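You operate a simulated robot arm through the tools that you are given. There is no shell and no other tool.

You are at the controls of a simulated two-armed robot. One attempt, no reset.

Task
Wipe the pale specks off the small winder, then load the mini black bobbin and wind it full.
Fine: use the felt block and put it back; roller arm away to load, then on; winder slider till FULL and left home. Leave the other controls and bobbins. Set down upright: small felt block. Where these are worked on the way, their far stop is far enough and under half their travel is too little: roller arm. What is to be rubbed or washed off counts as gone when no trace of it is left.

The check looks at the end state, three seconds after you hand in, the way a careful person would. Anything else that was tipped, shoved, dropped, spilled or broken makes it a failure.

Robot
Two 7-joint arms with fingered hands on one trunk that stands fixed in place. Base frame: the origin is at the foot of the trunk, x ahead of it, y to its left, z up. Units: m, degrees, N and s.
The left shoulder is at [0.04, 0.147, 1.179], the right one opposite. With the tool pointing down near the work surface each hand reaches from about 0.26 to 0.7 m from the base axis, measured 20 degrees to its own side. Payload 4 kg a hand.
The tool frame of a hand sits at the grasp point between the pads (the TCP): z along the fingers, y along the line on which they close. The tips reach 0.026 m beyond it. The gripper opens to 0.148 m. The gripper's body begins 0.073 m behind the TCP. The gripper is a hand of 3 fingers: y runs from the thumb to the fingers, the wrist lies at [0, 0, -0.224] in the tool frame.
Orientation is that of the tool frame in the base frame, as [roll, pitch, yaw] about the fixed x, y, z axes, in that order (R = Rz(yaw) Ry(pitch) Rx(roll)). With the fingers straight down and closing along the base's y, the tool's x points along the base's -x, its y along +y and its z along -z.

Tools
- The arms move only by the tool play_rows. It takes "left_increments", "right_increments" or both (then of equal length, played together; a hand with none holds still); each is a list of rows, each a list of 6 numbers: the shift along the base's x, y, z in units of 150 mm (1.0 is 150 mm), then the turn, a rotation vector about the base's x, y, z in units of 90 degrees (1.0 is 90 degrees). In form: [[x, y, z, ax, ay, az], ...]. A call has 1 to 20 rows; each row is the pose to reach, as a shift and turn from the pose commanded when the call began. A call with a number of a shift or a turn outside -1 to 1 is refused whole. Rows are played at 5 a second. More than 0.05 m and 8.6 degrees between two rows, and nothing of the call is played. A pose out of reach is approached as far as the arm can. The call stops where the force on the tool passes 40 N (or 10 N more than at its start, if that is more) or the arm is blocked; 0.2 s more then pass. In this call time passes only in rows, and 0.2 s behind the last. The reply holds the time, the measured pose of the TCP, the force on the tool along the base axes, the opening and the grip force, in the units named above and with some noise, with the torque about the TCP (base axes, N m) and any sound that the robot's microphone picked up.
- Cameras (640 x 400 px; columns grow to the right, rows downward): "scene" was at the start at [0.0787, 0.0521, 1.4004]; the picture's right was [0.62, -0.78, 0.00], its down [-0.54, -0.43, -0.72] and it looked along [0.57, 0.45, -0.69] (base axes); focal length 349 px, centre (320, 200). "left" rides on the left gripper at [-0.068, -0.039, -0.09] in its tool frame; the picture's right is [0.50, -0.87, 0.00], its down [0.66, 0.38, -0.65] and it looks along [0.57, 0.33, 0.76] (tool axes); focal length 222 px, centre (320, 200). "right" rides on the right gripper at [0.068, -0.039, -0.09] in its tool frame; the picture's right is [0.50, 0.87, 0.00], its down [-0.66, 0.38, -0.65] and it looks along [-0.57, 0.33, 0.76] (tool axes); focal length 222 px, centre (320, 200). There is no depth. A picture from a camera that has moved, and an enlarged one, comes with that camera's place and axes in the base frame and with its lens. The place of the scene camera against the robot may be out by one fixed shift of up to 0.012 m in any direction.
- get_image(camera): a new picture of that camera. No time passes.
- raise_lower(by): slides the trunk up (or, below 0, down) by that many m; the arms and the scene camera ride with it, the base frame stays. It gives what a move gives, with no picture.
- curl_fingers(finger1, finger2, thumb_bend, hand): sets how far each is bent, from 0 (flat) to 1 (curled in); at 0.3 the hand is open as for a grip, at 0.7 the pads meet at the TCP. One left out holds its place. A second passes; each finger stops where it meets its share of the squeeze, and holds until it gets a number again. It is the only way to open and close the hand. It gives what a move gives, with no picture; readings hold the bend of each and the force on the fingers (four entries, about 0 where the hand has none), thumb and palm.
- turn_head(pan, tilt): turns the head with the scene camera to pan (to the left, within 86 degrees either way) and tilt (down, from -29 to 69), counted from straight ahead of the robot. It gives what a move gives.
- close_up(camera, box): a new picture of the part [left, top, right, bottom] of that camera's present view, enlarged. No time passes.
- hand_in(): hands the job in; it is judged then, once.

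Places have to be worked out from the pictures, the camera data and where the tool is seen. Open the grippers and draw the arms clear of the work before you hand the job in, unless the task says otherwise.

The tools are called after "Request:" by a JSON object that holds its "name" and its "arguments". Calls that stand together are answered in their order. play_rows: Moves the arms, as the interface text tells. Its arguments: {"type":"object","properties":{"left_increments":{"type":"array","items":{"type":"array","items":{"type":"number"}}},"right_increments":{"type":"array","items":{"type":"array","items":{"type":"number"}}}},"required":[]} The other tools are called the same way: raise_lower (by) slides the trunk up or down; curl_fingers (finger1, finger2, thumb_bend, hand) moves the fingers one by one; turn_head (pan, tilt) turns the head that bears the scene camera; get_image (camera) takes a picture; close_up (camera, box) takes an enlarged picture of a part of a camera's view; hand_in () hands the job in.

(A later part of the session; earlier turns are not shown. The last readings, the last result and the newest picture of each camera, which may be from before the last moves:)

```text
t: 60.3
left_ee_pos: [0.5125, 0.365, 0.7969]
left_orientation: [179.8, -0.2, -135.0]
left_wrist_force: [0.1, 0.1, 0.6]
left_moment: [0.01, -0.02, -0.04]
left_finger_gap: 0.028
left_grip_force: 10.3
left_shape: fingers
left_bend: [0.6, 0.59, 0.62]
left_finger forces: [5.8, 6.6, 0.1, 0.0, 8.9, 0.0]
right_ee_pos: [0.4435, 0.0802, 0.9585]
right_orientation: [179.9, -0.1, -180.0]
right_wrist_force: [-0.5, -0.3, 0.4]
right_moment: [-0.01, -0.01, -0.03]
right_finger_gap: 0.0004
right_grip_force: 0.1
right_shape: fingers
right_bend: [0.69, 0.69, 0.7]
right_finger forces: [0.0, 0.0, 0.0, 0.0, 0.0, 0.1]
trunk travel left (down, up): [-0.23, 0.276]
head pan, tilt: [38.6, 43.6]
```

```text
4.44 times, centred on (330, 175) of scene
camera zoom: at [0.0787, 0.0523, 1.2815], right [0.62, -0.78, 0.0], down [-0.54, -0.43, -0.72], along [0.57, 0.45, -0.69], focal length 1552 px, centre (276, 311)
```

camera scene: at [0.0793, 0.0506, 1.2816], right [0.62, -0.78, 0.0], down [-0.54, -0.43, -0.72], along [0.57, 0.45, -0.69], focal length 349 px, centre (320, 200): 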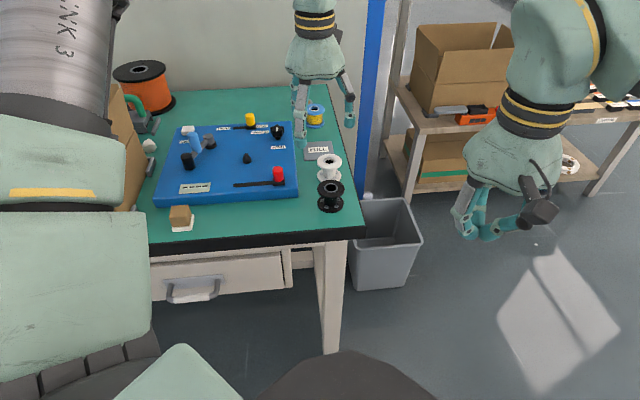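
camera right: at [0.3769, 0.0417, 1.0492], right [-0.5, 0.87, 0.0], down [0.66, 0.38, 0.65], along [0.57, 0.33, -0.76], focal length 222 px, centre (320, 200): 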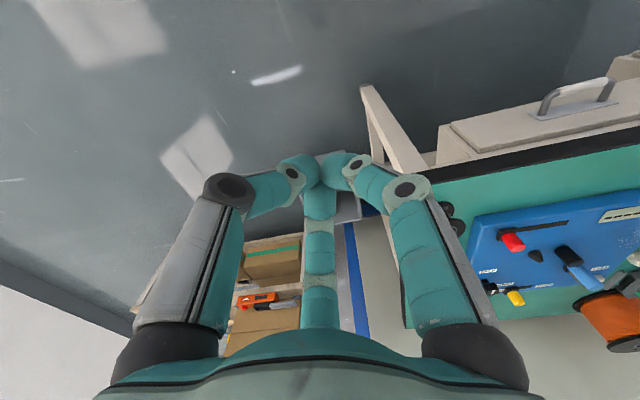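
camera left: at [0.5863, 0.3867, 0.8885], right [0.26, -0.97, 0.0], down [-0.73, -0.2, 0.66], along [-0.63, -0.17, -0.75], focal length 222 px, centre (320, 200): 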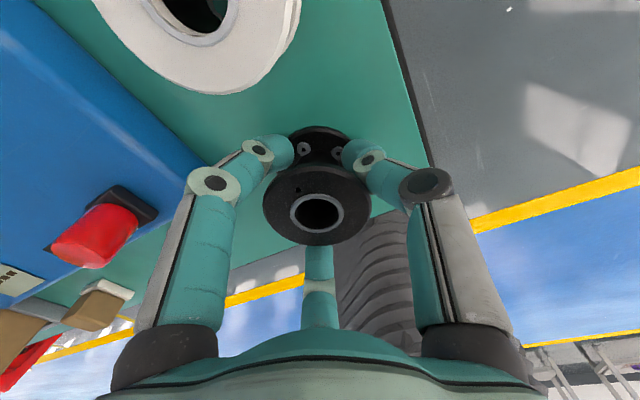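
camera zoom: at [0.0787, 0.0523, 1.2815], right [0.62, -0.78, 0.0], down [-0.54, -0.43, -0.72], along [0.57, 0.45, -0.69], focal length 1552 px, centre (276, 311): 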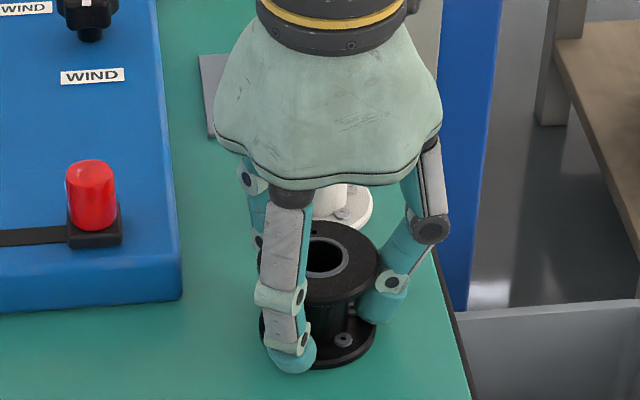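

The vertical load is relieved and the grip is about 10 N and balanced. I'll lift gently.

Request:
{"name": "play_rows", "arguments": {"left_increments": [[0, 0, 0.05, 0, 0, 0], [0, 0, 0.15, 0, 0, 0], [0, 0, 0.35, 0, 0, 0], [0, 0, 0.55, 0, 0, 0]]}}

Request:
{"name": "get_image", "arguments": {"camera": "left"}}

Request:
{"name": "close_up", "arguments": {"camera": "scene", "box": [270, 110, 400, 220]}}

```text
t: 61.3
left_ee_pos: [0.5115, 0.3667, 0.8819]
left_orientation: [180.0, 0.0, -135.0]
left_wrist_force: [0.8, 0.9, -0.6]
left_moment: [0.0, 0.02, 0.0]
left_finger_gap: 0.0282
left_grip_force: 10.4
left_shape: fingers
left_bend: [0.6, 0.59, 0.62]
left_finger forces: [5.6, 6.3, 0.0, 0.0, 8.6, 0.0]
right_ee_pos: [0.4438, 0.08, 0.9582]
right_orientation: [-180.0, 0.1, -179.9]
right_wrist_force: [0.0, -0.9, -0.4]
right_moment: [-0.05, 0.01, 0.0]
right_finger_gap: 0.0004
right_grip_force: 0.0
right_shape: fingers
right_bend: [0.69, 0.69, 0.7]
right_finger forces: [0.0, 0.0, 0.1, 0.0, 0.0, 0.0]
trunk travel left (down, up): [-0.23, 0.276]
head pan, tilt: [38.6, 43.6]
```

```text
taken
camera left: at [0.5863, 0.3872, 0.9744], right [0.26, -0.97, 0.0], down [-0.73, -0.2, 0.65], along [-0.63, -0.17, -0.76], focal length 222 px, centre (320, 200)
```

left: 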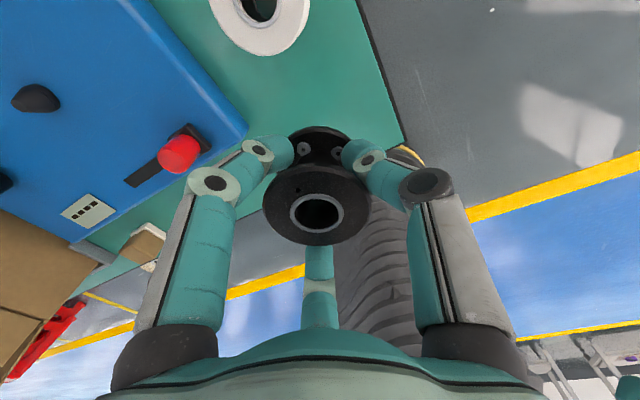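

```text
3.64 times, centred on (335, 165) of scene
camera zoom: at [0.0783, 0.0518, 1.2816], right [0.62, -0.78, 0.0], down [-0.54, -0.43, -0.72], along [0.57, 0.45, -0.69], focal length 1270 px, centre (266, 327)
```

zoom: 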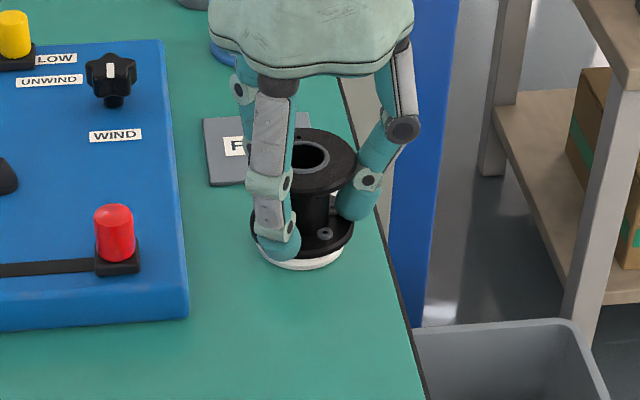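

The bobbin is lifted level, its axis about 2 mm off the TCP. I'll carry it toward the spindle at a safe height over the slider knob.

Request:
{"name": "play_rows", "arguments": {"left_increments": [[0, 0.0, 0.15, 0, 0, 0], [-0.03, 0.25, 0.2, 0, 0, 0], [-0.07, 0.5, 0.2, 0, 0, 0], [-0.1, 0.75, 0.2, 0, 0, 0], [-0.14, 1.0, 0.2, 0, 0, 0]]}}

Request:
{"name": "play_rows", "arguments": {"left_increments": [[-0.03, 0.2, 0, 0, 0, 0], [-0.057, 0.392, -0.0, 0, 0, 0], [-0.057, 0.392, -0.1, 0, 0, 0]]}}

Request:
{"name": "get_image", "arguments": {"camera": "left"}}

Request:
{"name": "close_up", "arguments": {"camera": "scene", "box": [180, 90, 340, 210]}}

Request:
{"name": "close_up", "arguments": {"camera": "right", "box": [440, 150, 640, 300]}}

```text
t: 62.5
left_ee_pos: [0.4919, 0.5176, 0.9098]
left_orientation: [180.0, -0.1, -135.1]
left_wrist_force: [0.4, 0.3, 0.4]
left_moment: [-0.01, 0.03, -0.04]
left_finger_gap: 0.0279
left_grip_force: 10.0
left_shape: fingers
left_bend: [0.6, 0.59, 0.62]
left_finger forces: [5.3, 6.0, 0.0, 0.0, 8.4, 0.0]
right_ee_pos: [0.4447, 0.0806, 0.9589]
right_orientation: [180.0, -0.1, 179.9]
right_wrist_force: [-0.4, -0.3, -0.6]
right_moment: [-0.01, 0.01, -0.03]
right_finger_gap: 0.0
right_grip_force: 0.1
right_shape: fingers
right_bend: [0.69, 0.69, 0.7]
right_finger forces: [0.0, 0.0, 0.1, 0.0, 0.0, 0.0]
trunk travel left (down, up): [-0.23, 0.276]
head pan, tilt: [38.6, 43.6]
```

```text
t: 63.3
left_ee_pos: [0.4855, 0.5739, 0.8952]
left_orientation: [-179.9, -0.1, -135.1]
left_wrist_force: [-0.6, -0.5, 0.3]
left_moment: [0.03, -0.01, 0.02]
left_finger_gap: 0.0278
left_grip_force: 9.3
left_shape: fingers
left_bend: [0.6, 0.59, 0.62]
left_finger forces: [5.3, 5.9, 0.1, 0.1, 8.3, 0.0]
right_ee_pos: [0.4451, 0.0797, 0.9592]
right_orientation: [-180.0, -0.1, 179.9]
right_wrist_force: [-0.5, 0.2, 0.1]
right_moment: [-0.02, 0.02, 0.01]
right_finger_gap: 0.0004
right_grip_force: 0.1
right_shape: fingers
right_bend: [0.69, 0.69, 0.7]
right_finger forces: [0.1, 0.0, 0.1, 0.0, 0.0, 0.0]
trunk travel left (down, up): [-0.23, 0.276]
head pan, tilt: [38.6, 43.6]
```

```text
taken
camera left: at [0.5596, 0.5948, 0.9863], right [0.26, -0.97, 0.0], down [-0.73, -0.2, 0.65], along [-0.63, -0.17, -0.76], focal length 222 px, centre (320, 200)
```

left: 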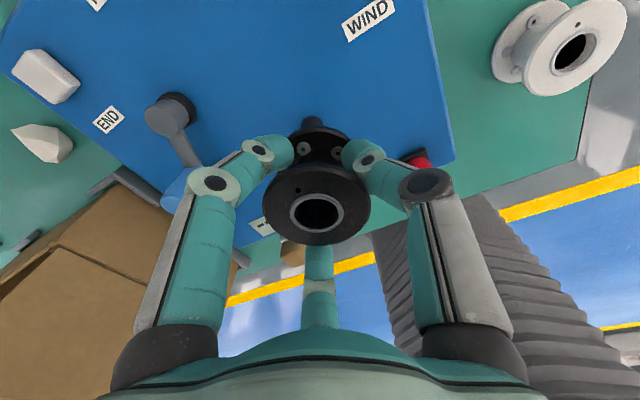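

```text
3.33 times, centred on (260, 150) of scene
camera zoom: at [0.0792, 0.0519, 1.2816], right [0.62, -0.78, 0.0], down [-0.54, -0.43, -0.72], along [0.57, 0.45, -0.69], focal length 1164 px, centre (520, 367)
```

zoom: 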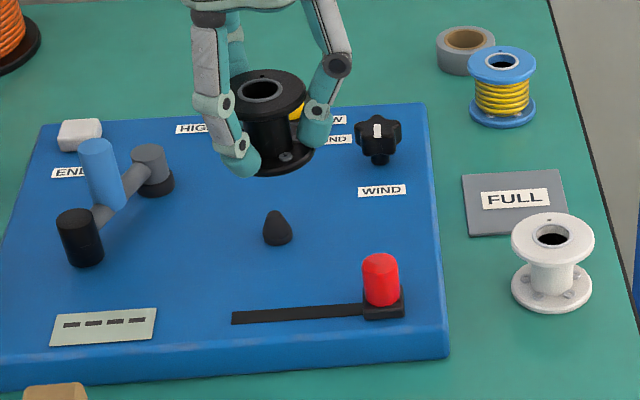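

```text
2.67 times, centred on (540, 225) of right
camera zoom: at [0.3774, 0.0418, 1.0489], right [-0.5, 0.87, 0.0], down [0.66, 0.38, 0.65], along [0.56, 0.33, -0.76], focal length 592 px, centre (-267, 133)
```

zoom: 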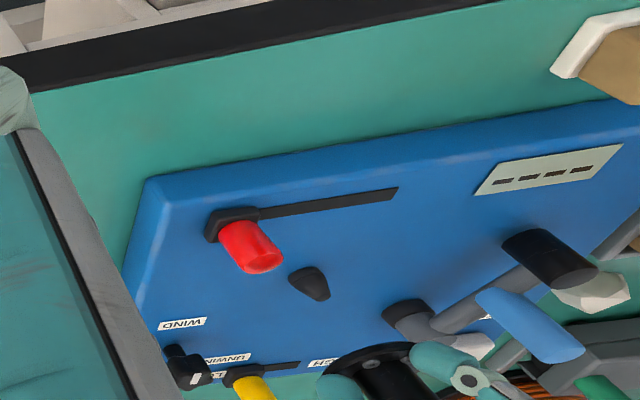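

The spindle peeks out behind the bottom flange. I'll zoom in to fix the relative alignment.

Request:
{"name": "close_up", "arguments": {"camera": "left", "box": [250, 90, 390, 260]}}

Request:
{"name": "close_up", "arguments": {"camera": "scene", "box": [225, 100, 295, 170]}}

```text
2.35 times, centred on (320, 175) of left
camera zoom: at [0.5596, 0.5948, 0.9863], right [0.26, -0.97, 0.0], down [-0.73, -0.2, 0.65], along [-0.63, -0.17, -0.76], focal length 523 px, centre (320, 259)
```

zoom: 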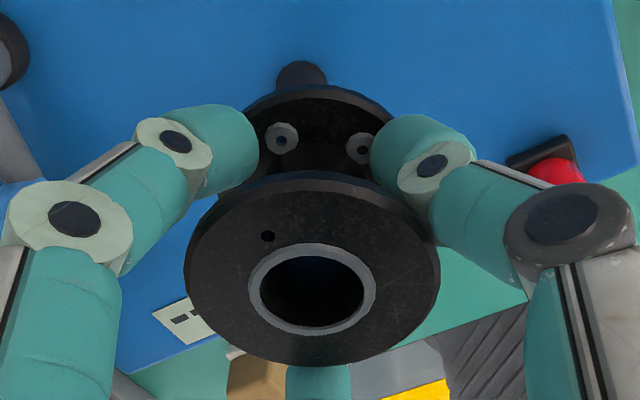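

```text
5.71 times, centred on (260, 135) of scene
camera zoom: at [0.0792, 0.0519, 1.2816], right [0.62, -0.78, 0.0], down [-0.54, -0.43, -0.72], along [0.57, 0.45, -0.69], focal length 1996 px, centre (663, 571)
```

zoom: 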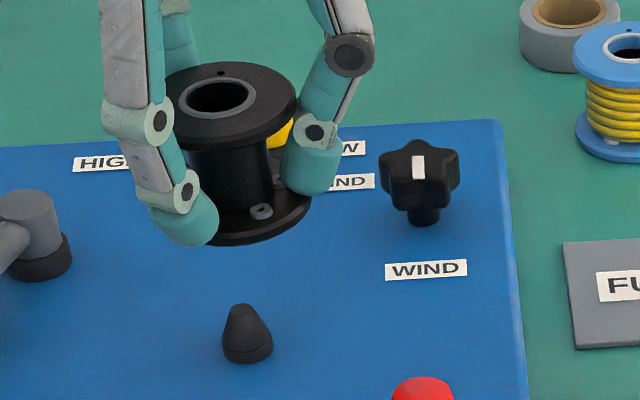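

Comparing views, the bobbin should move about (-4.5, +5) mm. I'll apply that and lower to just above the spindle tip, then re-check.

Request:
{"name": "play_rows", "arguments": {"left_increments": [[-0.03, 0.035, -0.08, 0, 0, 0], [-0.03, 0.035, -0.2, 0, 0, 0], [-0.03, 0.035, -0.26, 0, 0, 0]]}}

Request:
{"name": "close_up", "arguments": {"camera": "left", "box": [250, 90, 390, 260]}}

Request:
{"name": "close_up", "arguments": {"camera": "scene", "box": [215, 110, 285, 180]}}

Request:
{"name": "close_up", "arguments": {"camera": "right", "box": [500, 180, 620, 280]}}

```text
t: 64.1
left_ee_pos: [0.48, 0.5788, 0.8553]
left_orientation: [180.0, -0.1, -135.1]
left_wrist_force: [0.4, -1.4, 0.5]
left_moment: [0.0, 0.01, 0.0]
left_finger_gap: 0.0285
left_grip_force: 9.1
left_shape: fingers
left_bend: [0.6, 0.59, 0.62]
left_finger forces: [5.1, 5.8, 0.0, 0.0, 8.2, 0.0]
right_ee_pos: [0.4431, 0.0801, 0.9587]
right_orientation: [-180.0, -0.1, 180.0]
right_wrist_force: [0.0, -0.8, 0.0]
right_moment: [-0.02, 0.01, 0.02]
right_finger_gap: 0.0002
right_grip_force: 0.1
right_shape: fingers
right_bend: [0.69, 0.69, 0.7]
right_finger forces: [0.0, 0.1, 0.0, 0.0, 0.0, 0.0]
trunk travel left (down, up): [-0.23, 0.276]
head pan, tilt: [38.6, 43.6]
```

```text
2.35 times, centred on (320, 175) of left
camera zoom: at [0.5541, 0.6008, 0.9474], right [0.26, -0.97, 0.0], down [-0.73, -0.2, 0.65], along [-0.63, -0.17, -0.76], focal length 523 px, centre (320, 259)
```

zoom: 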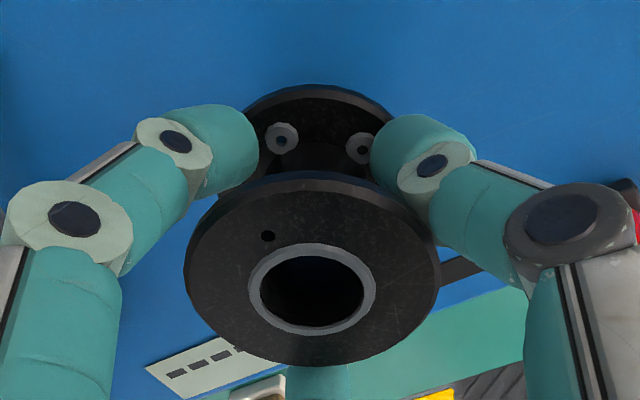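

```text
5.71 times, centred on (250, 145) of scene
camera zoom: at [0.0788, 0.0522, 1.2816], right [0.62, -0.78, 0.0], down [-0.54, -0.43, -0.72], along [0.57, 0.45, -0.69], focal length 1996 px, centre (720, 514)
```

zoom: 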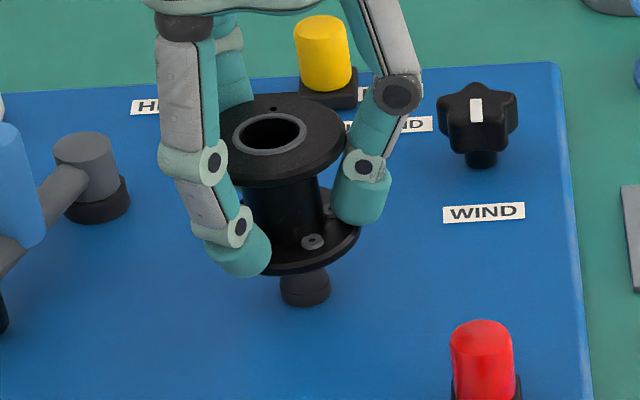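

```text
4.00 times, centred on (560, 230) of right
camera zoom: at [0.3771, 0.0421, 1.049], right [-0.5, 0.87, 0.0], down [0.66, 0.38, 0.65], along [0.57, 0.33, -0.76], focal length 888 px, centre (-640, 80)
```

zoom: 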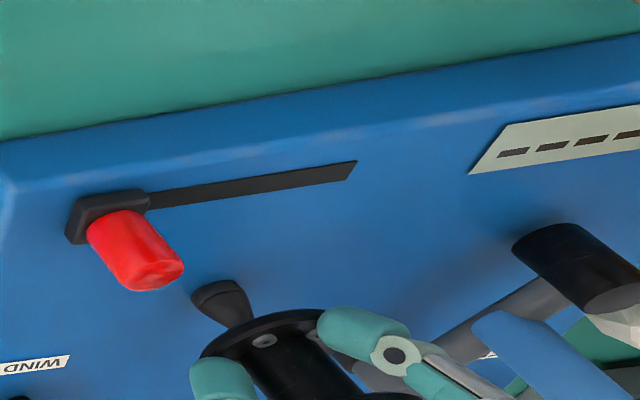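

All three views put the bobbin within about 3 mm of the spindle axis. I'll nudge slightly and lower it onto the spindle, watching the force.

Request:
{"name": "play_rows", "arguments": {"left_increments": [[0.01, -0.003, -0.03, 0, 0, 0], [0.01, -0.003, -0.07, 0, 0, 0], [0.01, -0.003, -0.1, 0, 0, 0]]}}

Request:
{"name": "close_up", "arguments": {"camera": "scene", "box": [215, 110, 285, 180]}}

Request:
{"name": "close_up", "arguments": {"camera": "left", "box": [250, 90, 390, 260]}}

```text
t: 64.9
left_ee_pos: [0.4799, 0.5796, 0.8414]
left_orientation: [-180.0, 0.1, -135.0]
left_wrist_force: [-0.7, 0.1, -0.6]
left_moment: [0.02, -0.01, -0.02]
left_finger_gap: 0.0281
left_grip_force: 9.7
left_shape: fingers
left_bend: [0.6, 0.59, 0.62]
left_finger forces: [5.1, 5.8, 0.1, 0.1, 8.2, 0.1]
right_ee_pos: [0.4428, 0.0809, 0.9586]
right_orientation: [180.0, -0.1, -180.0]
right_wrist_force: [-0.9, -0.6, -0.2]
right_moment: [-0.03, -0.01, 0.0]
right_finger_gap: 0.0003
right_grip_force: 0.2
right_shape: fingers
right_bend: [0.69, 0.69, 0.7]
right_finger forces: [0.1, 0.1, 0.0, 0.0, 0.0, 0.1]
trunk travel left (down, up): [-0.23, 0.276]
head pan, tilt: [38.6, 43.6]
```

```text
5.71 times, centred on (250, 145) of scene
camera zoom: at [0.0789, 0.0522, 1.2816], right [0.62, -0.78, 0.0], down [-0.54, -0.43, -0.72], along [0.57, 0.45, -0.69], focal length 1996 px, centre (720, 514)
```

zoom: 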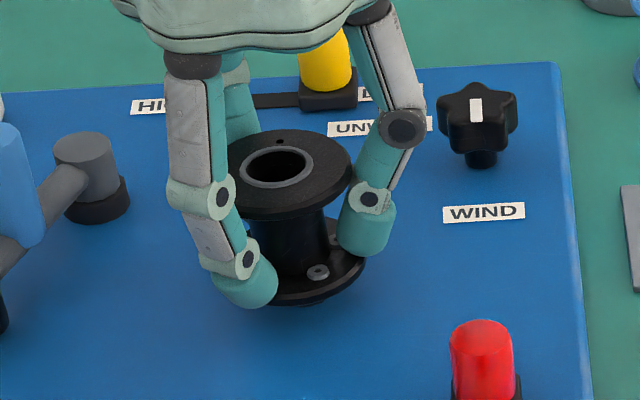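

```text
2.35 times, centred on (320, 175) of left
camera zoom: at [0.5543, 0.6003, 0.9329], right [0.26, -0.97, 0.0], down [-0.73, -0.2, 0.65], along [-0.63, -0.17, -0.76], focal length 523 px, centre (320, 259)
```

zoom: 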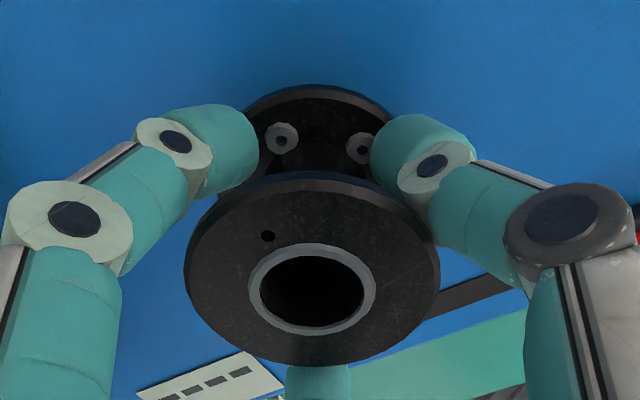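

There's no contact yet and the bottom is at the tip height. I'll shift about 2.5 mm right and continue down.

Request:
{"name": "play_rows", "arguments": {"left_increments": [[0.012, -0.013, 0, 0, 0, 0], [0.012, -0.013, -0.03, 0, 0, 0], [0.012, -0.013, -0.055, 0, 0, 0]]}}

Request:
{"name": "close_up", "arguments": {"camera": "scene", "box": [215, 110, 285, 180]}}

```text
t: 65.7
left_ee_pos: [0.4809, 0.5769, 0.8354]
left_orientation: [-180.0, -0.1, -135.1]
left_wrist_force: [-0.1, -0.1, -0.6]
left_moment: [0.04, 0.0, -0.04]
left_finger_gap: 0.0281
left_grip_force: 9.9
left_shape: fingers
left_bend: [0.6, 0.59, 0.62]
left_finger forces: [5.1, 5.8, 0.0, 0.0, 8.2, 0.1]
right_ee_pos: [0.445, 0.08, 0.9586]
right_orientation: [-179.9, -0.2, -180.0]
right_wrist_force: [-0.4, 0.0, 0.3]
right_moment: [0.02, -0.01, -0.01]
right_finger_gap: 0.0001
right_grip_force: 0.1
right_shape: fingers
right_bend: [0.69, 0.69, 0.7]
right_finger forces: [0.1, 0.1, 0.0, 0.1, 0.0, 0.1]
trunk travel left (down, up): [-0.23, 0.276]
head pan, tilt: [38.6, 43.6]
```

```text
5.71 times, centred on (250, 145) of scene
camera zoom: at [0.0789, 0.0521, 1.2816], right [0.62, -0.78, 0.0], down [-0.54, -0.43, -0.72], along [0.57, 0.45, -0.69], focal length 1996 px, centre (720, 514)
```

zoom: 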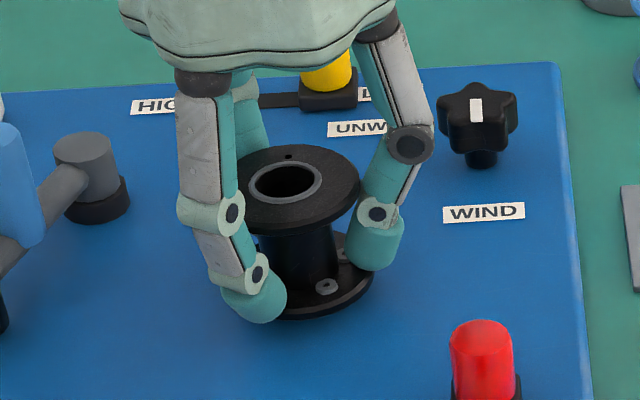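

It's past the tip without resistance, so the spindle is in the bore. I'll continue down in small steps to seat it.

Request:
{"name": "play_rows", "arguments": {"left_increments": [[0, 0, -0.015, 0, 0, 0], [0, 0, -0.03, 0, 0, 0], [0, 0, -0.045, 0, 0, 0]]}}

Request:
{"name": "play_rows", "arguments": {"left_increments": [[0, 0, -0.01, 0, 0, 0], [0, 0, -0.02, 0, 0, 0]]}}

Request:
{"name": "close_up", "arguments": {"camera": "scene", "box": [215, 110, 285, 180]}}

```text
t: 66.5
left_ee_pos: [0.4807, 0.5768, 0.8271]
left_orientation: [-180.0, 0.0, -135.0]
left_wrist_force: [0.6, 1.0, -0.2]
left_moment: [0.02, -0.01, 0.0]
left_finger_gap: 0.0281
left_grip_force: 9.3
left_shape: fingers
left_bend: [0.6, 0.59, 0.62]
left_finger forces: [5.3, 5.7, 0.1, 0.1, 7.9, 0.0]
right_ee_pos: [0.4445, 0.0801, 0.9584]
right_orientation: [180.0, -0.2, 179.9]
right_wrist_force: [0.5, -0.6, 0.5]
right_moment: [0.03, 0.01, -0.01]
right_finger_gap: 0.0002
right_grip_force: 0.1
right_shape: fingers
right_bend: [0.69, 0.69, 0.7]
right_finger forces: [0.1, 0.1, 0.1, 0.1, 0.0, 0.0]
trunk travel left (down, up): [-0.23, 0.276]
head pan, tilt: [38.6, 43.6]
```

```text
t: 67.1
left_ee_pos: [0.4816, 0.5782, 0.827]
left_orientation: [-179.9, 0.3, -135.0]
left_wrist_force: [0.3, 2.3, 12.0]
left_moment: [0.25, 0.23, 0.02]
left_finger_gap: 0.0281
left_grip_force: 14.6
left_shape: fingers
left_bend: [0.59, 0.59, 0.62]
left_finger forces: [10.1, 12.2, 0.1, 0.0, 7.6, 0.0]
right_ee_pos: [0.4439, 0.0794, 0.9586]
right_orientation: [179.9, -0.1, 180.0]
right_wrist_force: [-0.2, 0.0, -0.3]
right_moment: [0.01, -0.01, 0.0]
right_finger_gap: 0.0002
right_grip_force: 0.1
right_shape: fingers
right_bend: [0.69, 0.69, 0.7]
right_finger forces: [0.0, 0.0, 0.0, 0.1, 0.0, 0.0]
trunk travel left (down, up): [-0.23, 0.276]
head pan, tilt: [38.6, 43.6]
```

```text
5.71 times, centred on (250, 145) of scene
camera zoom: at [0.0777, 0.051, 1.2818], right [0.62, -0.78, 0.0], down [-0.54, -0.43, -0.73], along [0.57, 0.45, -0.69], focal length 1996 px, centre (720, 514)
```

zoom: 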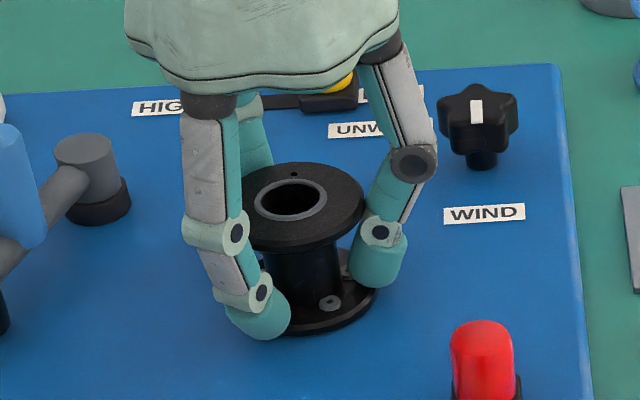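

The bobbin is seated: 12 N at TCP 0.827, with its base over the spindle's position. I'll ease the pressure and open the hand.

Request:
{"name": "play_rows", "arguments": {"left_increments": [[0, 0, 0.015, 0, 0, 0]]}}

Request:
{"name": "curl_fingers", "arguments": {"hand": "left", "finger1": 0.54, "finger2": 0.54, "thumb_bend": 0.55}}

Request:
{"name": "curl_fingers", "arguments": {"hand": "left", "finger1": 0.41, "finger2": 0.41, "thumb_bend": 0.41}}

Request:
{"name": "get_image", "arguments": {"camera": "left"}}

Request:
{"name": "close_up", "arguments": {"camera": "scene", "box": [200, 90, 300, 190]}}

```text
t: 67.5
left_ee_pos: [0.4805, 0.5777, 0.8268]
left_orientation: [180.0, 0.0, -134.9]
left_wrist_force: [2.0, 2.2, 5.3]
left_moment: [0.16, -0.05, 0.01]
left_finger_gap: 0.0283
left_grip_force: 12.7
left_shape: fingers
left_bend: [0.59, 0.59, 0.62]
left_finger forces: [9.3, 7.2, 0.1, 0.0, 8.2, 0.1]
right_ee_pos: [0.4443, 0.0798, 0.9585]
right_orientation: [-179.9, -0.1, 180.0]
right_wrist_force: [0.1, 0.5, -0.1]
right_moment: [0.0, 0.02, -0.04]
right_finger_gap: 0.0002
right_grip_force: 0.1
right_shape: fingers
right_bend: [0.69, 0.69, 0.7]
right_finger forces: [0.0, 0.1, 0.0, 0.0, 0.0, 0.0]
trunk travel left (down, up): [-0.23, 0.276]
head pan, tilt: [38.6, 43.6]
```

```text
t: 68.5
left_ee_pos: [0.481, 0.5788, 0.8266]
left_orientation: [179.9, 0.0, -135.0]
left_wrist_force: [-0.1, 0.3, -0.2]
left_moment: [0.0, 0.01, 0.01]
left_finger_gap: 0.0468
left_grip_force: 0.2
left_shape: fingers
left_bend: [0.54, 0.54, 0.55]
left_finger forces: [0.0, 0.0, 0.0, 0.1, 0.0, 0.1]
right_ee_pos: [0.4439, 0.0804, 0.9582]
right_orientation: [179.9, -0.1, 179.9]
right_wrist_force: [0.4, 0.6, 0.5]
right_moment: [0.01, 0.01, 0.02]
right_finger_gap: 0.0002
right_grip_force: 0.1
right_shape: fingers
right_bend: [0.69, 0.69, 0.7]
right_finger forces: [0.1, 0.0, 0.0, 0.0, 0.1, 0.0]
trunk travel left (down, up): [-0.23, 0.276]
head pan, tilt: [38.6, 43.6]
```

```text
t: 69.5
left_ee_pos: [0.4806, 0.5775, 0.8267]
left_orientation: [-180.0, -0.1, -135.0]
left_wrist_force: [0.4, -0.3, 0.1]
left_moment: [-0.02, 0.0, 0.0]
left_finger_gap: 0.0912
left_grip_force: 0.0
left_shape: fingers
left_bend: [0.41, 0.41, 0.41]
left_finger forces: [0.1, 0.1, 0.1, 0.0, 0.0, 0.0]
right_ee_pos: [0.4447, 0.0808, 0.9589]
right_orientation: [-180.0, -0.1, -180.0]
right_wrist_force: [0.1, 0.5, -0.4]
right_moment: [0.02, 0.01, 0.01]
right_finger_gap: 0.0001
right_grip_force: 0.1
right_shape: fingers
right_bend: [0.69, 0.69, 0.7]
right_finger forces: [0.0, 0.0, 0.0, 0.0, 0.1, 0.1]
trunk travel left (down, up): [-0.23, 0.276]
head pan, tilt: [38.6, 43.6]
```

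```text
taken
camera left: at [0.5557, 0.5989, 0.9183], right [0.26, -0.97, 0.0], down [-0.73, -0.2, 0.65], along [-0.63, -0.17, -0.76], focal length 222 px, centre (320, 200)
```

left: 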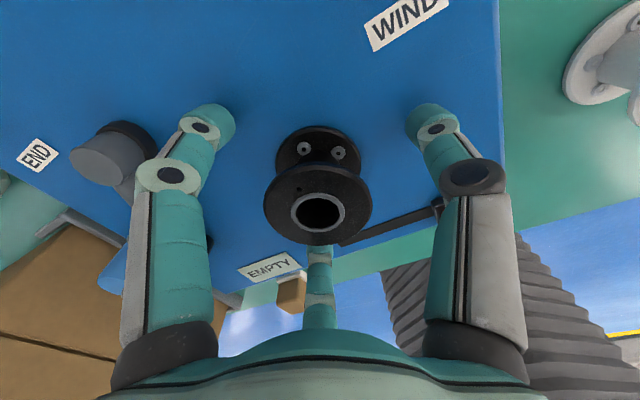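

```text
4.00 times, centred on (250, 140) of scene
camera zoom: at [0.0788, 0.0521, 1.2816], right [0.62, -0.78, 0.0], down [-0.54, -0.43, -0.72], along [0.57, 0.45, -0.69], focal length 1397 px, centre (600, 440)
```

zoom: 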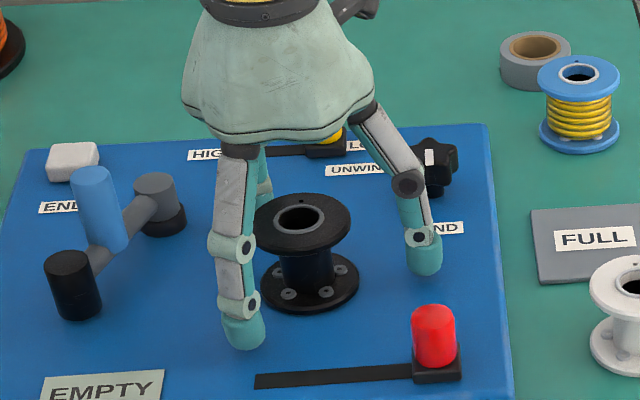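

The display now reads EMPTY, so the bobbin is recognised. I'll raise the hand and return to the handle to swing the roller on.

Request:
{"name": "play_rows", "arguments": {"left_increments": [[0, 0, 0.15, 0, 0, 0], [0, 0, 0.35, 0, 0, 0], [0, 0, 0.6, 0, 0, 0], [-0.1, 0.15, 0.65, 0.04, -0.035, 0], [-0.2, 0.35, 0.65, 0.085, -0.071, 0], [-0.3, 0.5, 0.65, 0.085, -0.071, 0], [-0.42, 0.62, 0.62, 0.085, -0.071, 0]]}}

Request:
{"name": "curl_fingers", "arguments": {"hand": "left", "finger1": 0.5, "finger2": 0.5, "thumb_bend": 0.5}}

Request:
{"name": "get_image", "arguments": {"camera": "left"}}

Request:
{"name": "close_up", "arguments": {"camera": "scene", "box": [150, 90, 310, 210]}}

```text
t: 71.1
left_ee_pos: [0.4192, 0.6719, 0.9193]
left_orientation: [179.1, 9.9, -135.1]
left_wrist_force: [0.5, -0.7, -0.2]
left_moment: [-0.03, 0.03, 0.02]
left_finger_gap: 0.0916
left_grip_force: 0.0
left_shape: fingers
left_bend: [0.41, 0.41, 0.41]
left_finger forces: [0.0, 0.1, 0.0, 0.1, 0.0, 0.0]
right_ee_pos: [0.4449, 0.0817, 0.9589]
right_orientation: [-180.0, 0.1, -180.0]
right_wrist_force: [-0.2, 0.3, 0.1]
right_moment: [-0.05, 0.05, -0.05]
right_finger_gap: 0.0002
right_grip_force: 0.1
right_shape: fingers
right_bend: [0.69, 0.69, 0.7]
right_finger forces: [0.0, 0.0, 0.0, 0.0, 0.0, 0.1]
trunk travel left (down, up): [-0.23, 0.276]
head pan, tilt: [38.6, 43.6]
```

```text
t: 72.1
left_ee_pos: [0.4197, 0.6696, 0.9184]
left_orientation: [179.1, 9.8, -135.0]
left_wrist_force: [-0.1, 0.7, 0.2]
left_moment: [0.04, 0.03, 0.0]
left_finger_gap: 0.0626
left_grip_force: 0.0
left_shape: fingers
left_bend: [0.5, 0.5, 0.5]
left_finger forces: [0.0, 0.0, 0.1, 0.0, 0.0, 0.1]
right_ee_pos: [0.444, 0.0808, 0.9587]
right_orientation: [-180.0, -0.1, 180.0]
right_wrist_force: [0.0, 0.0, 0.3]
right_moment: [0.0, 0.02, 0.03]
right_finger_gap: 0.0004
right_grip_force: 0.1
right_shape: fingers
right_bend: [0.69, 0.69, 0.7]
right_finger forces: [0.0, 0.0, 0.1, 0.0, 0.0, 0.1]
trunk travel left (down, up): [-0.23, 0.276]
head pan, tilt: [38.6, 43.6]
```

```text
taken
camera left: at [0.4834, 0.6798, 1.0205], right [0.26, -0.96, -0.1], down [-0.8, -0.28, 0.54], along [-0.54, -0.06, -0.84], focal length 222 px, centre (320, 200)
```

left: 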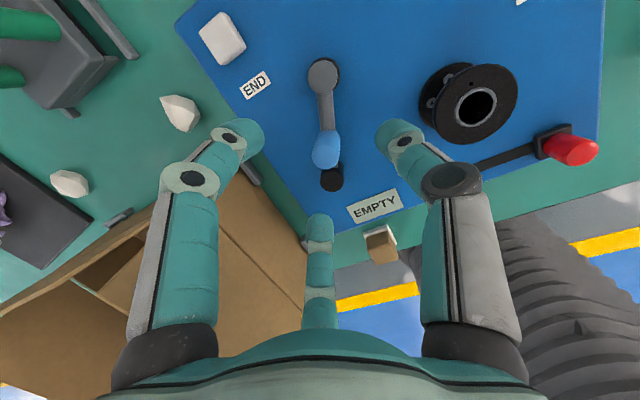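

```text
3.33 times, centred on (230, 150) of scene
camera zoom: at [0.0786, 0.0522, 1.2816], right [0.62, -0.78, 0.0], down [-0.54, -0.43, -0.72], along [0.57, 0.45, -0.69], focal length 1164 px, centre (620, 367)
```

zoom: 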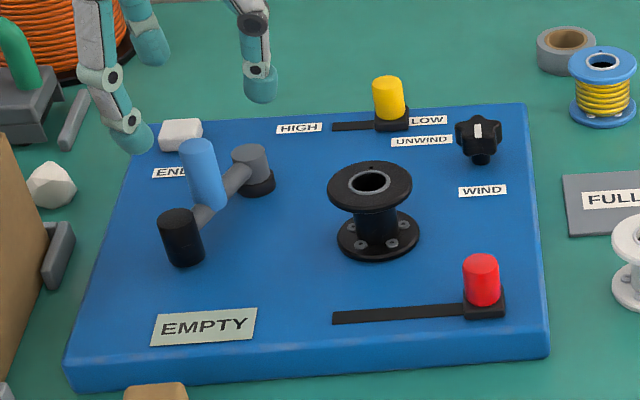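

The bobbin stands upright and the view is clear. The handle is at about (0.418, 0.674), and I'll lower around it.

Request:
{"name": "play_rows", "arguments": {"left_increments": [[-0.012, 0.015, -0.15, 0, 0, 0], [-0.012, 0.015, -0.3, 0, 0, 0], [-0.012, 0.015, -0.437, 0, 0, 0]]}}

Request:
{"name": "curl_fingers", "arguments": {"hand": "left", "finger1": 0.61, "finger2": 0.61, "thumb_bend": 0.61}}

Request:
{"name": "get_image", "arguments": {"camera": "left"}}

Request:
{"name": "close_up", "arguments": {"camera": "scene", "box": [150, 90, 310, 210]}}

```text
t: 72.9
left_ee_pos: [0.4165, 0.6681, 0.8649]
left_orientation: [179.1, 10.8, -135.2]
left_wrist_force: [-6.0, -2.8, 43.1]
left_moment: [-0.45, 1.92, 0.06]
left_finger_gap: 0.0625
left_grip_force: 21.3
left_shape: fingers
left_bend: [0.5, 0.47, 0.5]
left_finger forces: [0.1, 42.7, 0.0, 0.1, 0.0, 0.0]
right_ee_pos: [0.4396, 0.073, 0.961]
right_orientation: [179.7, 0.2, 179.9]
right_wrist_force: [-0.5, -0.8, 0.4]
right_moment: [-0.02, -0.01, 0.0]
right_finger_gap: 0.0003
right_grip_force: 0.0
right_shape: fingers
right_bend: [0.69, 0.69, 0.7]
right_finger forces: [0.0, 0.0, 0.1, 0.0, 0.1, 0.0]
trunk travel left (down, up): [-0.23, 0.276]
head pan, tilt: [38.6, 43.6]
```

```text
t: 73.3
left_ee_pos: [0.4184, 0.6734, 0.862]
left_orientation: [179.2, 10.6, -135.1]
left_wrist_force: [-7.9, -4.0, 28.1]
left_moment: [-0.39, 1.04, 0.04]
left_finger_gap: 0.0269
left_grip_force: 13.9
left_shape: fingers
left_bend: [0.61, 0.53, 0.61]
left_finger forces: [0.1, 28.3, 0.0, 0.0, 0.0, 0.1]
right_ee_pos: [0.4428, 0.0796, 0.9594]
right_orientation: [180.0, 0.1, -180.0]
right_wrist_force: [0.7, 0.4, -0.1]
right_moment: [0.0, -0.03, 0.0]
right_finger_gap: 0.0003
right_grip_force: 0.1
right_shape: fingers
right_bend: [0.69, 0.69, 0.7]
right_finger forces: [0.1, 0.1, 0.1, 0.1, 0.0, 0.0]
trunk travel left (down, up): [-0.23, 0.276]
head pan, tilt: [38.6, 43.6]
stopped (left hand): the force on the tool passed its limit at 54 N (the readings are from after the stop); the commanded pose is now the measured one
```

```text
taken
camera left: at [0.4822, 0.6803, 0.9639], right [0.27, -0.96, -0.1], down [-0.8, -0.28, 0.53], along [-0.54, -0.06, -0.84], focal length 222 px, centre (320, 200)
```

left: 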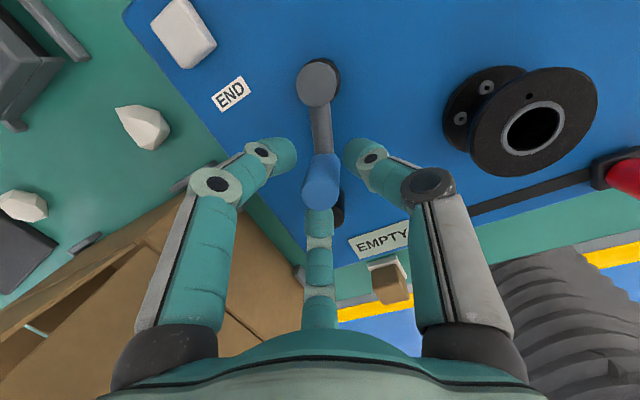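

```text
3.33 times, centred on (230, 150) of scene
camera zoom: at [0.0771, 0.0506, 1.2817], right [0.62, -0.78, 0.0], down [-0.54, -0.43, -0.73], along [0.57, 0.45, -0.69], focal length 1164 px, centre (620, 367)
```

zoom: 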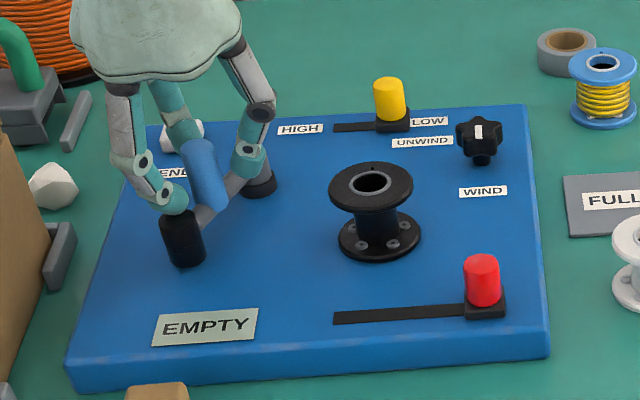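

The near finger landed on the roller's top, because in the away position the roller lies under that finger. I'll back off upward right away and check that nothing was disturbed.

Request:
{"name": "play_rows", "arguments": {"left_increments": [[0, 0, 0.06, 0, 0, 0], [0, 0, 0.1, 0, 0, 0]]}}

Request:
{"name": "get_image", "arguments": {"camera": "left"}}

Request:
{"name": "close_up", "arguments": {"camera": "scene", "box": [150, 90, 310, 210]}}

```text
t: 73.9
left_ee_pos: [0.4183, 0.6728, 0.8715]
left_orientation: [179.1, 10.1, -135.1]
left_wrist_force: [-0.7, 0.2, 0.3]
left_moment: [0.01, 0.01, 0.0]
left_finger_gap: 0.0271
left_grip_force: 0.1
left_shape: fingers
left_bend: [0.61, 0.56, 0.61]
left_finger forces: [0.1, 0.0, 0.0, 0.0, 0.1, 0.0]
right_ee_pos: [0.4437, 0.0804, 0.9584]
right_orientation: [179.8, 0.0, -179.9]
right_wrist_force: [0.9, 0.7, -0.4]
right_moment: [0.0, -0.03, -0.02]
right_finger_gap: 0.0
right_grip_force: 0.1
right_shape: fingers
right_bend: [0.69, 0.69, 0.7]
right_finger forces: [0.0, 0.0, 0.1, 0.0, 0.0, 0.0]
trunk travel left (down, up): [-0.23, 0.276]
head pan, tilt: [38.6, 43.6]
```

```text
taken
camera left: at [0.4816, 0.6808, 0.9725], right [0.26, -0.96, -0.1], down [-0.8, -0.28, 0.53], along [-0.54, -0.06, -0.84], focal length 222 px, centre (320, 200)
```

left: 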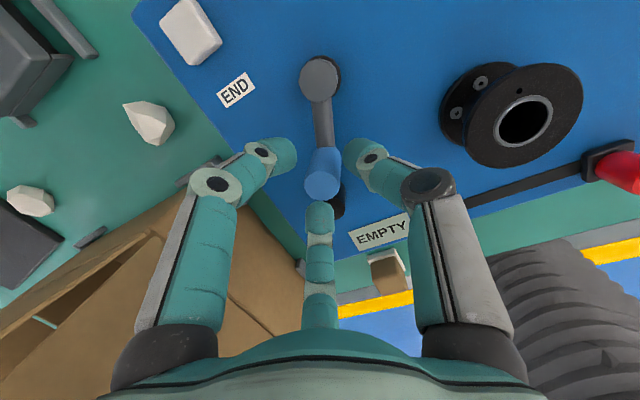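

```text
3.33 times, centred on (230, 150) of scene
camera zoom: at [0.0783, 0.0513, 1.2816], right [0.62, -0.78, 0.0], down [-0.54, -0.43, -0.72], along [0.57, 0.45, -0.69], focal length 1164 px, centre (620, 367)
```

zoom: 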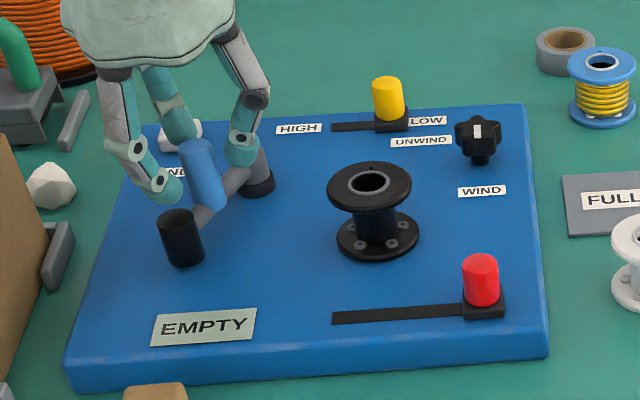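

Nothing was disturbed and the handle is still centred. I'll lower just 3 mm, staying above the roller, and close lightly on the handle top.

Request:
{"name": "play_rows", "arguments": {"left_increments": [[0, 0, -0.02, 0, 0, 0]]}}

Request:
{"name": "curl_fingers", "arguments": {"hand": "left", "finger1": 0.64, "finger2": 0.64, "thumb_bend": 0.64}}

Request:
{"name": "get_image", "arguments": {"camera": "left"}}

Request:
{"name": "close_up", "arguments": {"camera": "scene", "box": [150, 90, 250, 190]}}

```text
t: 74.3
left_ee_pos: [0.4186, 0.6741, 0.8683]
left_orientation: [179.1, 10.1, -135.1]
left_wrist_force: [0.7, 0.3, 0.3]
left_moment: [-0.01, 0.0, -0.01]
left_finger_gap: 0.0268
left_grip_force: 0.1
left_shape: fingers
left_bend: [0.61, 0.56, 0.61]
left_finger forces: [0.0, 0.0, 0.0, 0.1, 0.1, 0.0]
right_ee_pos: [0.4436, 0.0807, 0.9589]
right_orientation: [179.9, 0.0, 180.0]
right_wrist_force: [0.6, 0.9, 0.2]
right_moment: [0.0, 0.0, -0.02]
right_finger_gap: 0.0001
right_grip_force: 0.0
right_shape: fingers
right_bend: [0.69, 0.69, 0.7]
right_finger forces: [0.0, 0.0, 0.1, 0.0, 0.0, 0.0]
trunk travel left (down, up): [-0.23, 0.276]
head pan, tilt: [38.6, 43.6]
```

```text
t: 75.3
left_ee_pos: [0.4188, 0.6722, 0.8688]
left_orientation: [179.1, 10.1, -135.0]
left_wrist_force: [-1.0, 0.0, -0.1]
left_moment: [-0.03, 0.05, 0.01]
left_finger_gap: 0.0177
left_grip_force: 1.0
left_shape: fingers
left_bend: [0.64, 0.63, 0.64]
left_finger forces: [0.0, 1.2, 0.0, 0.1, 0.1, 0.0]
right_ee_pos: [0.4444, 0.0801, 0.9581]
right_orientation: [-180.0, -0.1, -180.0]
right_wrist_force: [0.2, 0.0, 1.0]
right_moment: [-0.01, -0.02, 0.02]
right_finger_gap: 0.0005
right_grip_force: 0.1
right_shape: fingers
right_bend: [0.69, 0.69, 0.7]
right_finger forces: [0.0, 0.0, 0.1, 0.1, 0.0, 0.0]
trunk travel left (down, up): [-0.23, 0.276]
head pan, tilt: [38.6, 43.6]
```

```text
taken
camera left: at [0.4818, 0.6813, 0.9699], right [0.26, -0.96, -0.1], down [-0.8, -0.28, 0.53], along [-0.54, -0.06, -0.84], focal length 222 px, centre (320, 200)
```

left: 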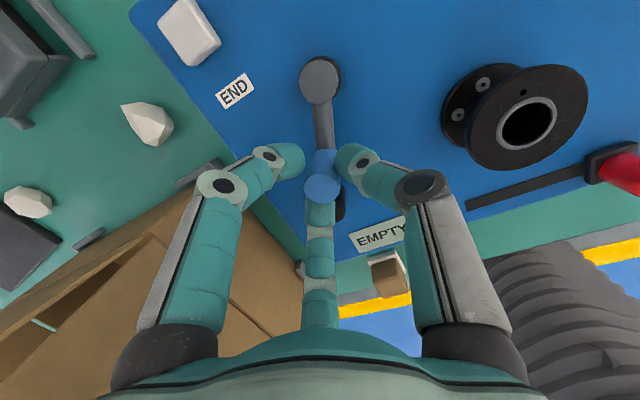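

```text
4.00 times, centred on (200, 140) of scene
camera zoom: at [0.0785, 0.052, 1.2816], right [0.62, -0.78, 0.0], down [-0.54, -0.43, -0.72], along [0.57, 0.45, -0.69], focal length 1397 px, centre (800, 440)
```

zoom: 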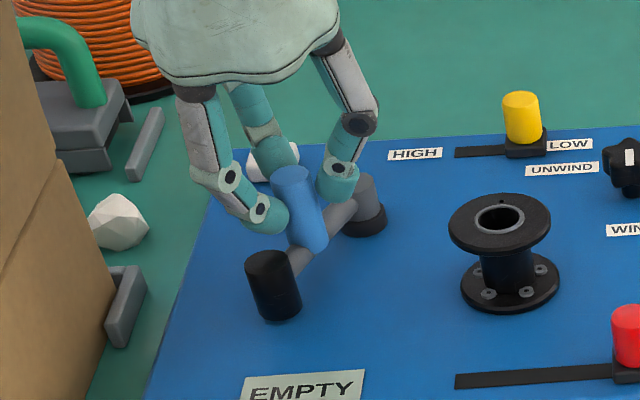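

The fingers hold the handle snugly. I'll swing the arm back toward the bobbin along the arc, watching the force.

Request:
{"name": "play_rows", "arguments": {"left_increments": [[0.018, -0.034, 0, 0, 0, 0], [0.037, -0.066, 0, 0, 0, 0], [0.056, -0.091, 0, 0, 0, 0], [0.077, -0.114, 0, 0, 0, 0], [0.101, -0.135, 0, 0, 0, 0], [0.125, -0.154, 0, 0, 0, 0]]}}

Request:
{"name": "get_image", "arguments": {"camera": "left"}}

Request:
{"name": "close_up", "arguments": {"camera": "scene", "box": [150, 90, 310, 210]}}

```text
t: 76.7
left_ee_pos: [0.4374, 0.6497, 0.8693]
left_orientation: [179.2, 10.1, -135.0]
left_wrist_force: [-3.1, -2.1, 1.1]
left_moment: [-0.1, 0.1, 0.01]
left_finger_gap: 0.0172
left_grip_force: 1.6
left_shape: fingers
left_bend: [0.64, 0.61, 0.64]
left_finger forces: [0.1, 3.8, 0.1, 0.0, 0.0, 0.0]
right_ee_pos: [0.4452, 0.0803, 0.9592]
right_orientation: [179.9, -0.1, -180.0]
right_wrist_force: [0.5, 0.5, 0.1]
right_moment: [-0.02, 0.03, -0.01]
right_finger_gap: 0.0002
right_grip_force: 0.1
right_shape: fingers
right_bend: [0.69, 0.69, 0.7]
right_finger forces: [0.0, 0.0, 0.0, 0.1, 0.0, 0.0]
trunk travel left (down, up): [-0.23, 0.276]
head pan, tilt: [38.6, 43.6]
```

```text
taken
camera left: at [0.5007, 0.658, 0.9706], right [0.27, -0.96, -0.1], down [-0.8, -0.28, 0.53], along [-0.54, -0.06, -0.84], focal length 222 px, centre (320, 200)
```

left: 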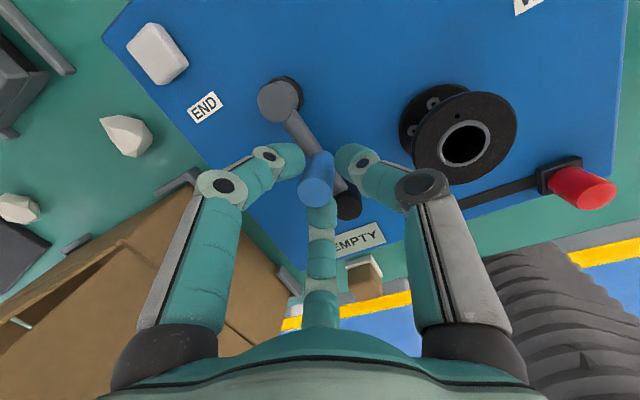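

```text
3.33 times, centred on (230, 150) of scene
camera zoom: at [0.0783, 0.0514, 1.2817], right [0.62, -0.78, 0.0], down [-0.54, -0.43, -0.72], along [0.57, 0.45, -0.69], focal length 1164 px, centre (620, 367)
```

zoom: 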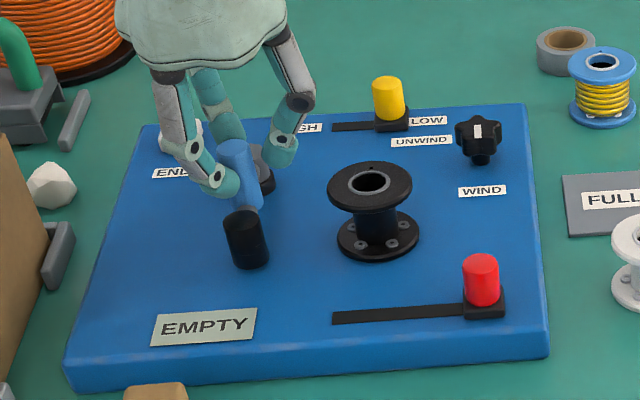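

Moving smoothly. I'll continue toward the bobbin contact.

Request:
{"name": "play_rows", "arguments": {"left_increments": [[0.027, -0.017, 0, 0, 0, 0], [0.054, -0.031, 0, 0, 0, 0], [0.075, -0.04, 0, 0, 0, 0], [0.095, -0.047, 0, 0, 0, 0]]}}

Request:
{"name": "get_image", "arguments": {"camera": "left"}}

Request:
{"name": "close_up", "arguments": {"camera": "scene", "box": [150, 90, 310, 210]}}

```text
t: 77.7
left_ee_pos: [0.4511, 0.6428, 0.8687]
left_orientation: [179.1, 10.2, -135.1]
left_wrist_force: [-3.9, -4.5, 2.6]
left_moment: [-0.13, 0.13, 0.05]
left_finger_gap: 0.0175
left_grip_force: 2.4
left_shape: fingers
left_bend: [0.64, 0.61, 0.64]
left_finger forces: [0.0, 4.8, 0.1, 0.1, 0.0, 0.1]
right_ee_pos: [0.4439, 0.0792, 0.9595]
right_orientation: [179.8, -0.1, 179.9]
right_wrist_force: [0.2, -0.3, 0.3]
right_moment: [0.01, 0.03, -0.01]
right_finger_gap: 0.0004
right_grip_force: 0.1
right_shape: fingers
right_bend: [0.69, 0.69, 0.7]
right_finger forces: [0.1, 0.1, 0.0, 0.0, 0.0, 0.1]
trunk travel left (down, up): [-0.23, 0.276]
head pan, tilt: [38.6, 43.6]
```

```text
taken
camera left: at [0.5143, 0.6509, 0.9702], right [0.26, -0.96, -0.1], down [-0.8, -0.28, 0.53], along [-0.54, -0.06, -0.84], focal length 222 px, centre (320, 200)
```

left: 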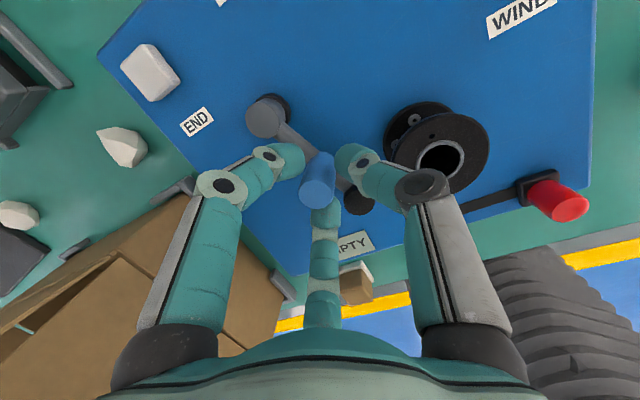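

```text
3.33 times, centred on (230, 150) of scene
camera zoom: at [0.0782, 0.051, 1.2817], right [0.62, -0.78, 0.0], down [-0.54, -0.43, -0.72], along [0.57, 0.45, -0.69], focal length 1164 px, centre (620, 367)
```

zoom: 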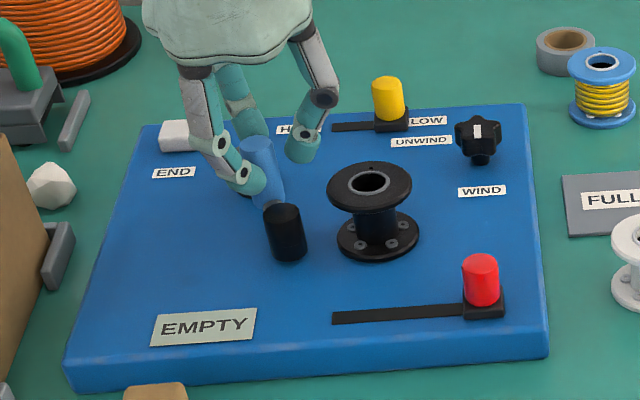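

The roller is about 15 mm short of the bobbin. I'll continue a little further.

Request:
{"name": "play_rows", "arguments": {"left_increments": [[0.024, -0.007, 0, 0, 0, 0], [0.049, -0.012, 0, 0, 0, 0], [0.062, -0.014, 0, 0, 0, 0]]}}

Request:
{"name": "get_image", "arguments": {"camera": "left"}}

Request:
{"name": "close_up", "arguments": {"camera": "scene", "box": [150, 90, 310, 210]}}

```text
t: 78.5
left_ee_pos: [0.4616, 0.6411, 0.869]
left_orientation: [179.2, 10.0, -135.0]
left_wrist_force: [-2.9, -5.5, 0.9]
left_moment: [-0.16, 0.14, 0.07]
left_finger_gap: 0.0173
left_grip_force: 2.5
left_shape: fingers
left_bend: [0.64, 0.61, 0.64]
left_finger forces: [0.0, 5.5, 0.0, 0.1, 0.1, 0.1]
right_ee_pos: [0.444, 0.0792, 0.9594]
right_orientation: [179.9, -0.1, -179.9]
right_wrist_force: [-0.5, 0.3, 0.4]
right_moment: [0.01, -0.01, 0.01]
right_finger_gap: 0.0001
right_grip_force: 0.1
right_shape: fingers
right_bend: [0.69, 0.69, 0.7]
right_finger forces: [0.1, 0.0, 0.0, 0.0, 0.0, 0.0]
trunk travel left (down, up): [-0.23, 0.276]
head pan, tilt: [38.6, 43.6]
```

```text
taken
camera left: at [0.5242, 0.6488, 0.9709], right [0.26, -0.96, -0.1], down [-0.8, -0.28, 0.53], along [-0.54, -0.06, -0.84], focal length 222 px, centre (320, 200)
```

left: 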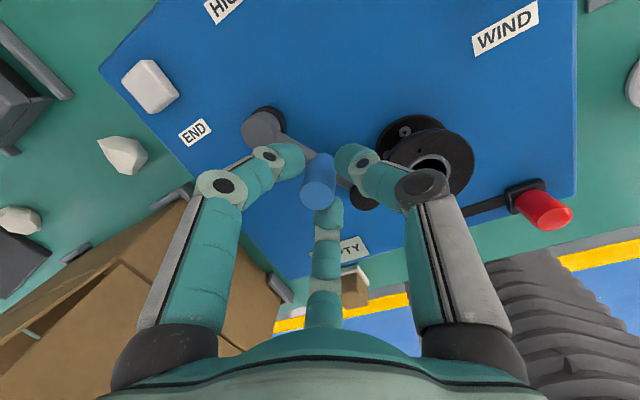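

```text
3.33 times, centred on (230, 150) of scene
camera zoom: at [0.0783, 0.0511, 1.2817], right [0.62, -0.78, 0.0], down [-0.54, -0.43, -0.72], along [0.57, 0.45, -0.69], focal length 1164 px, centre (620, 367)
```

zoom: 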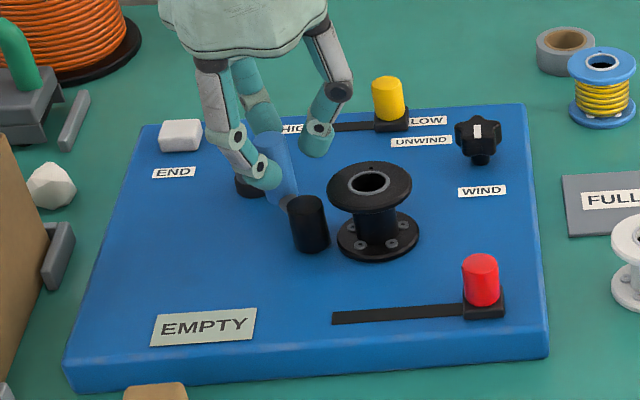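

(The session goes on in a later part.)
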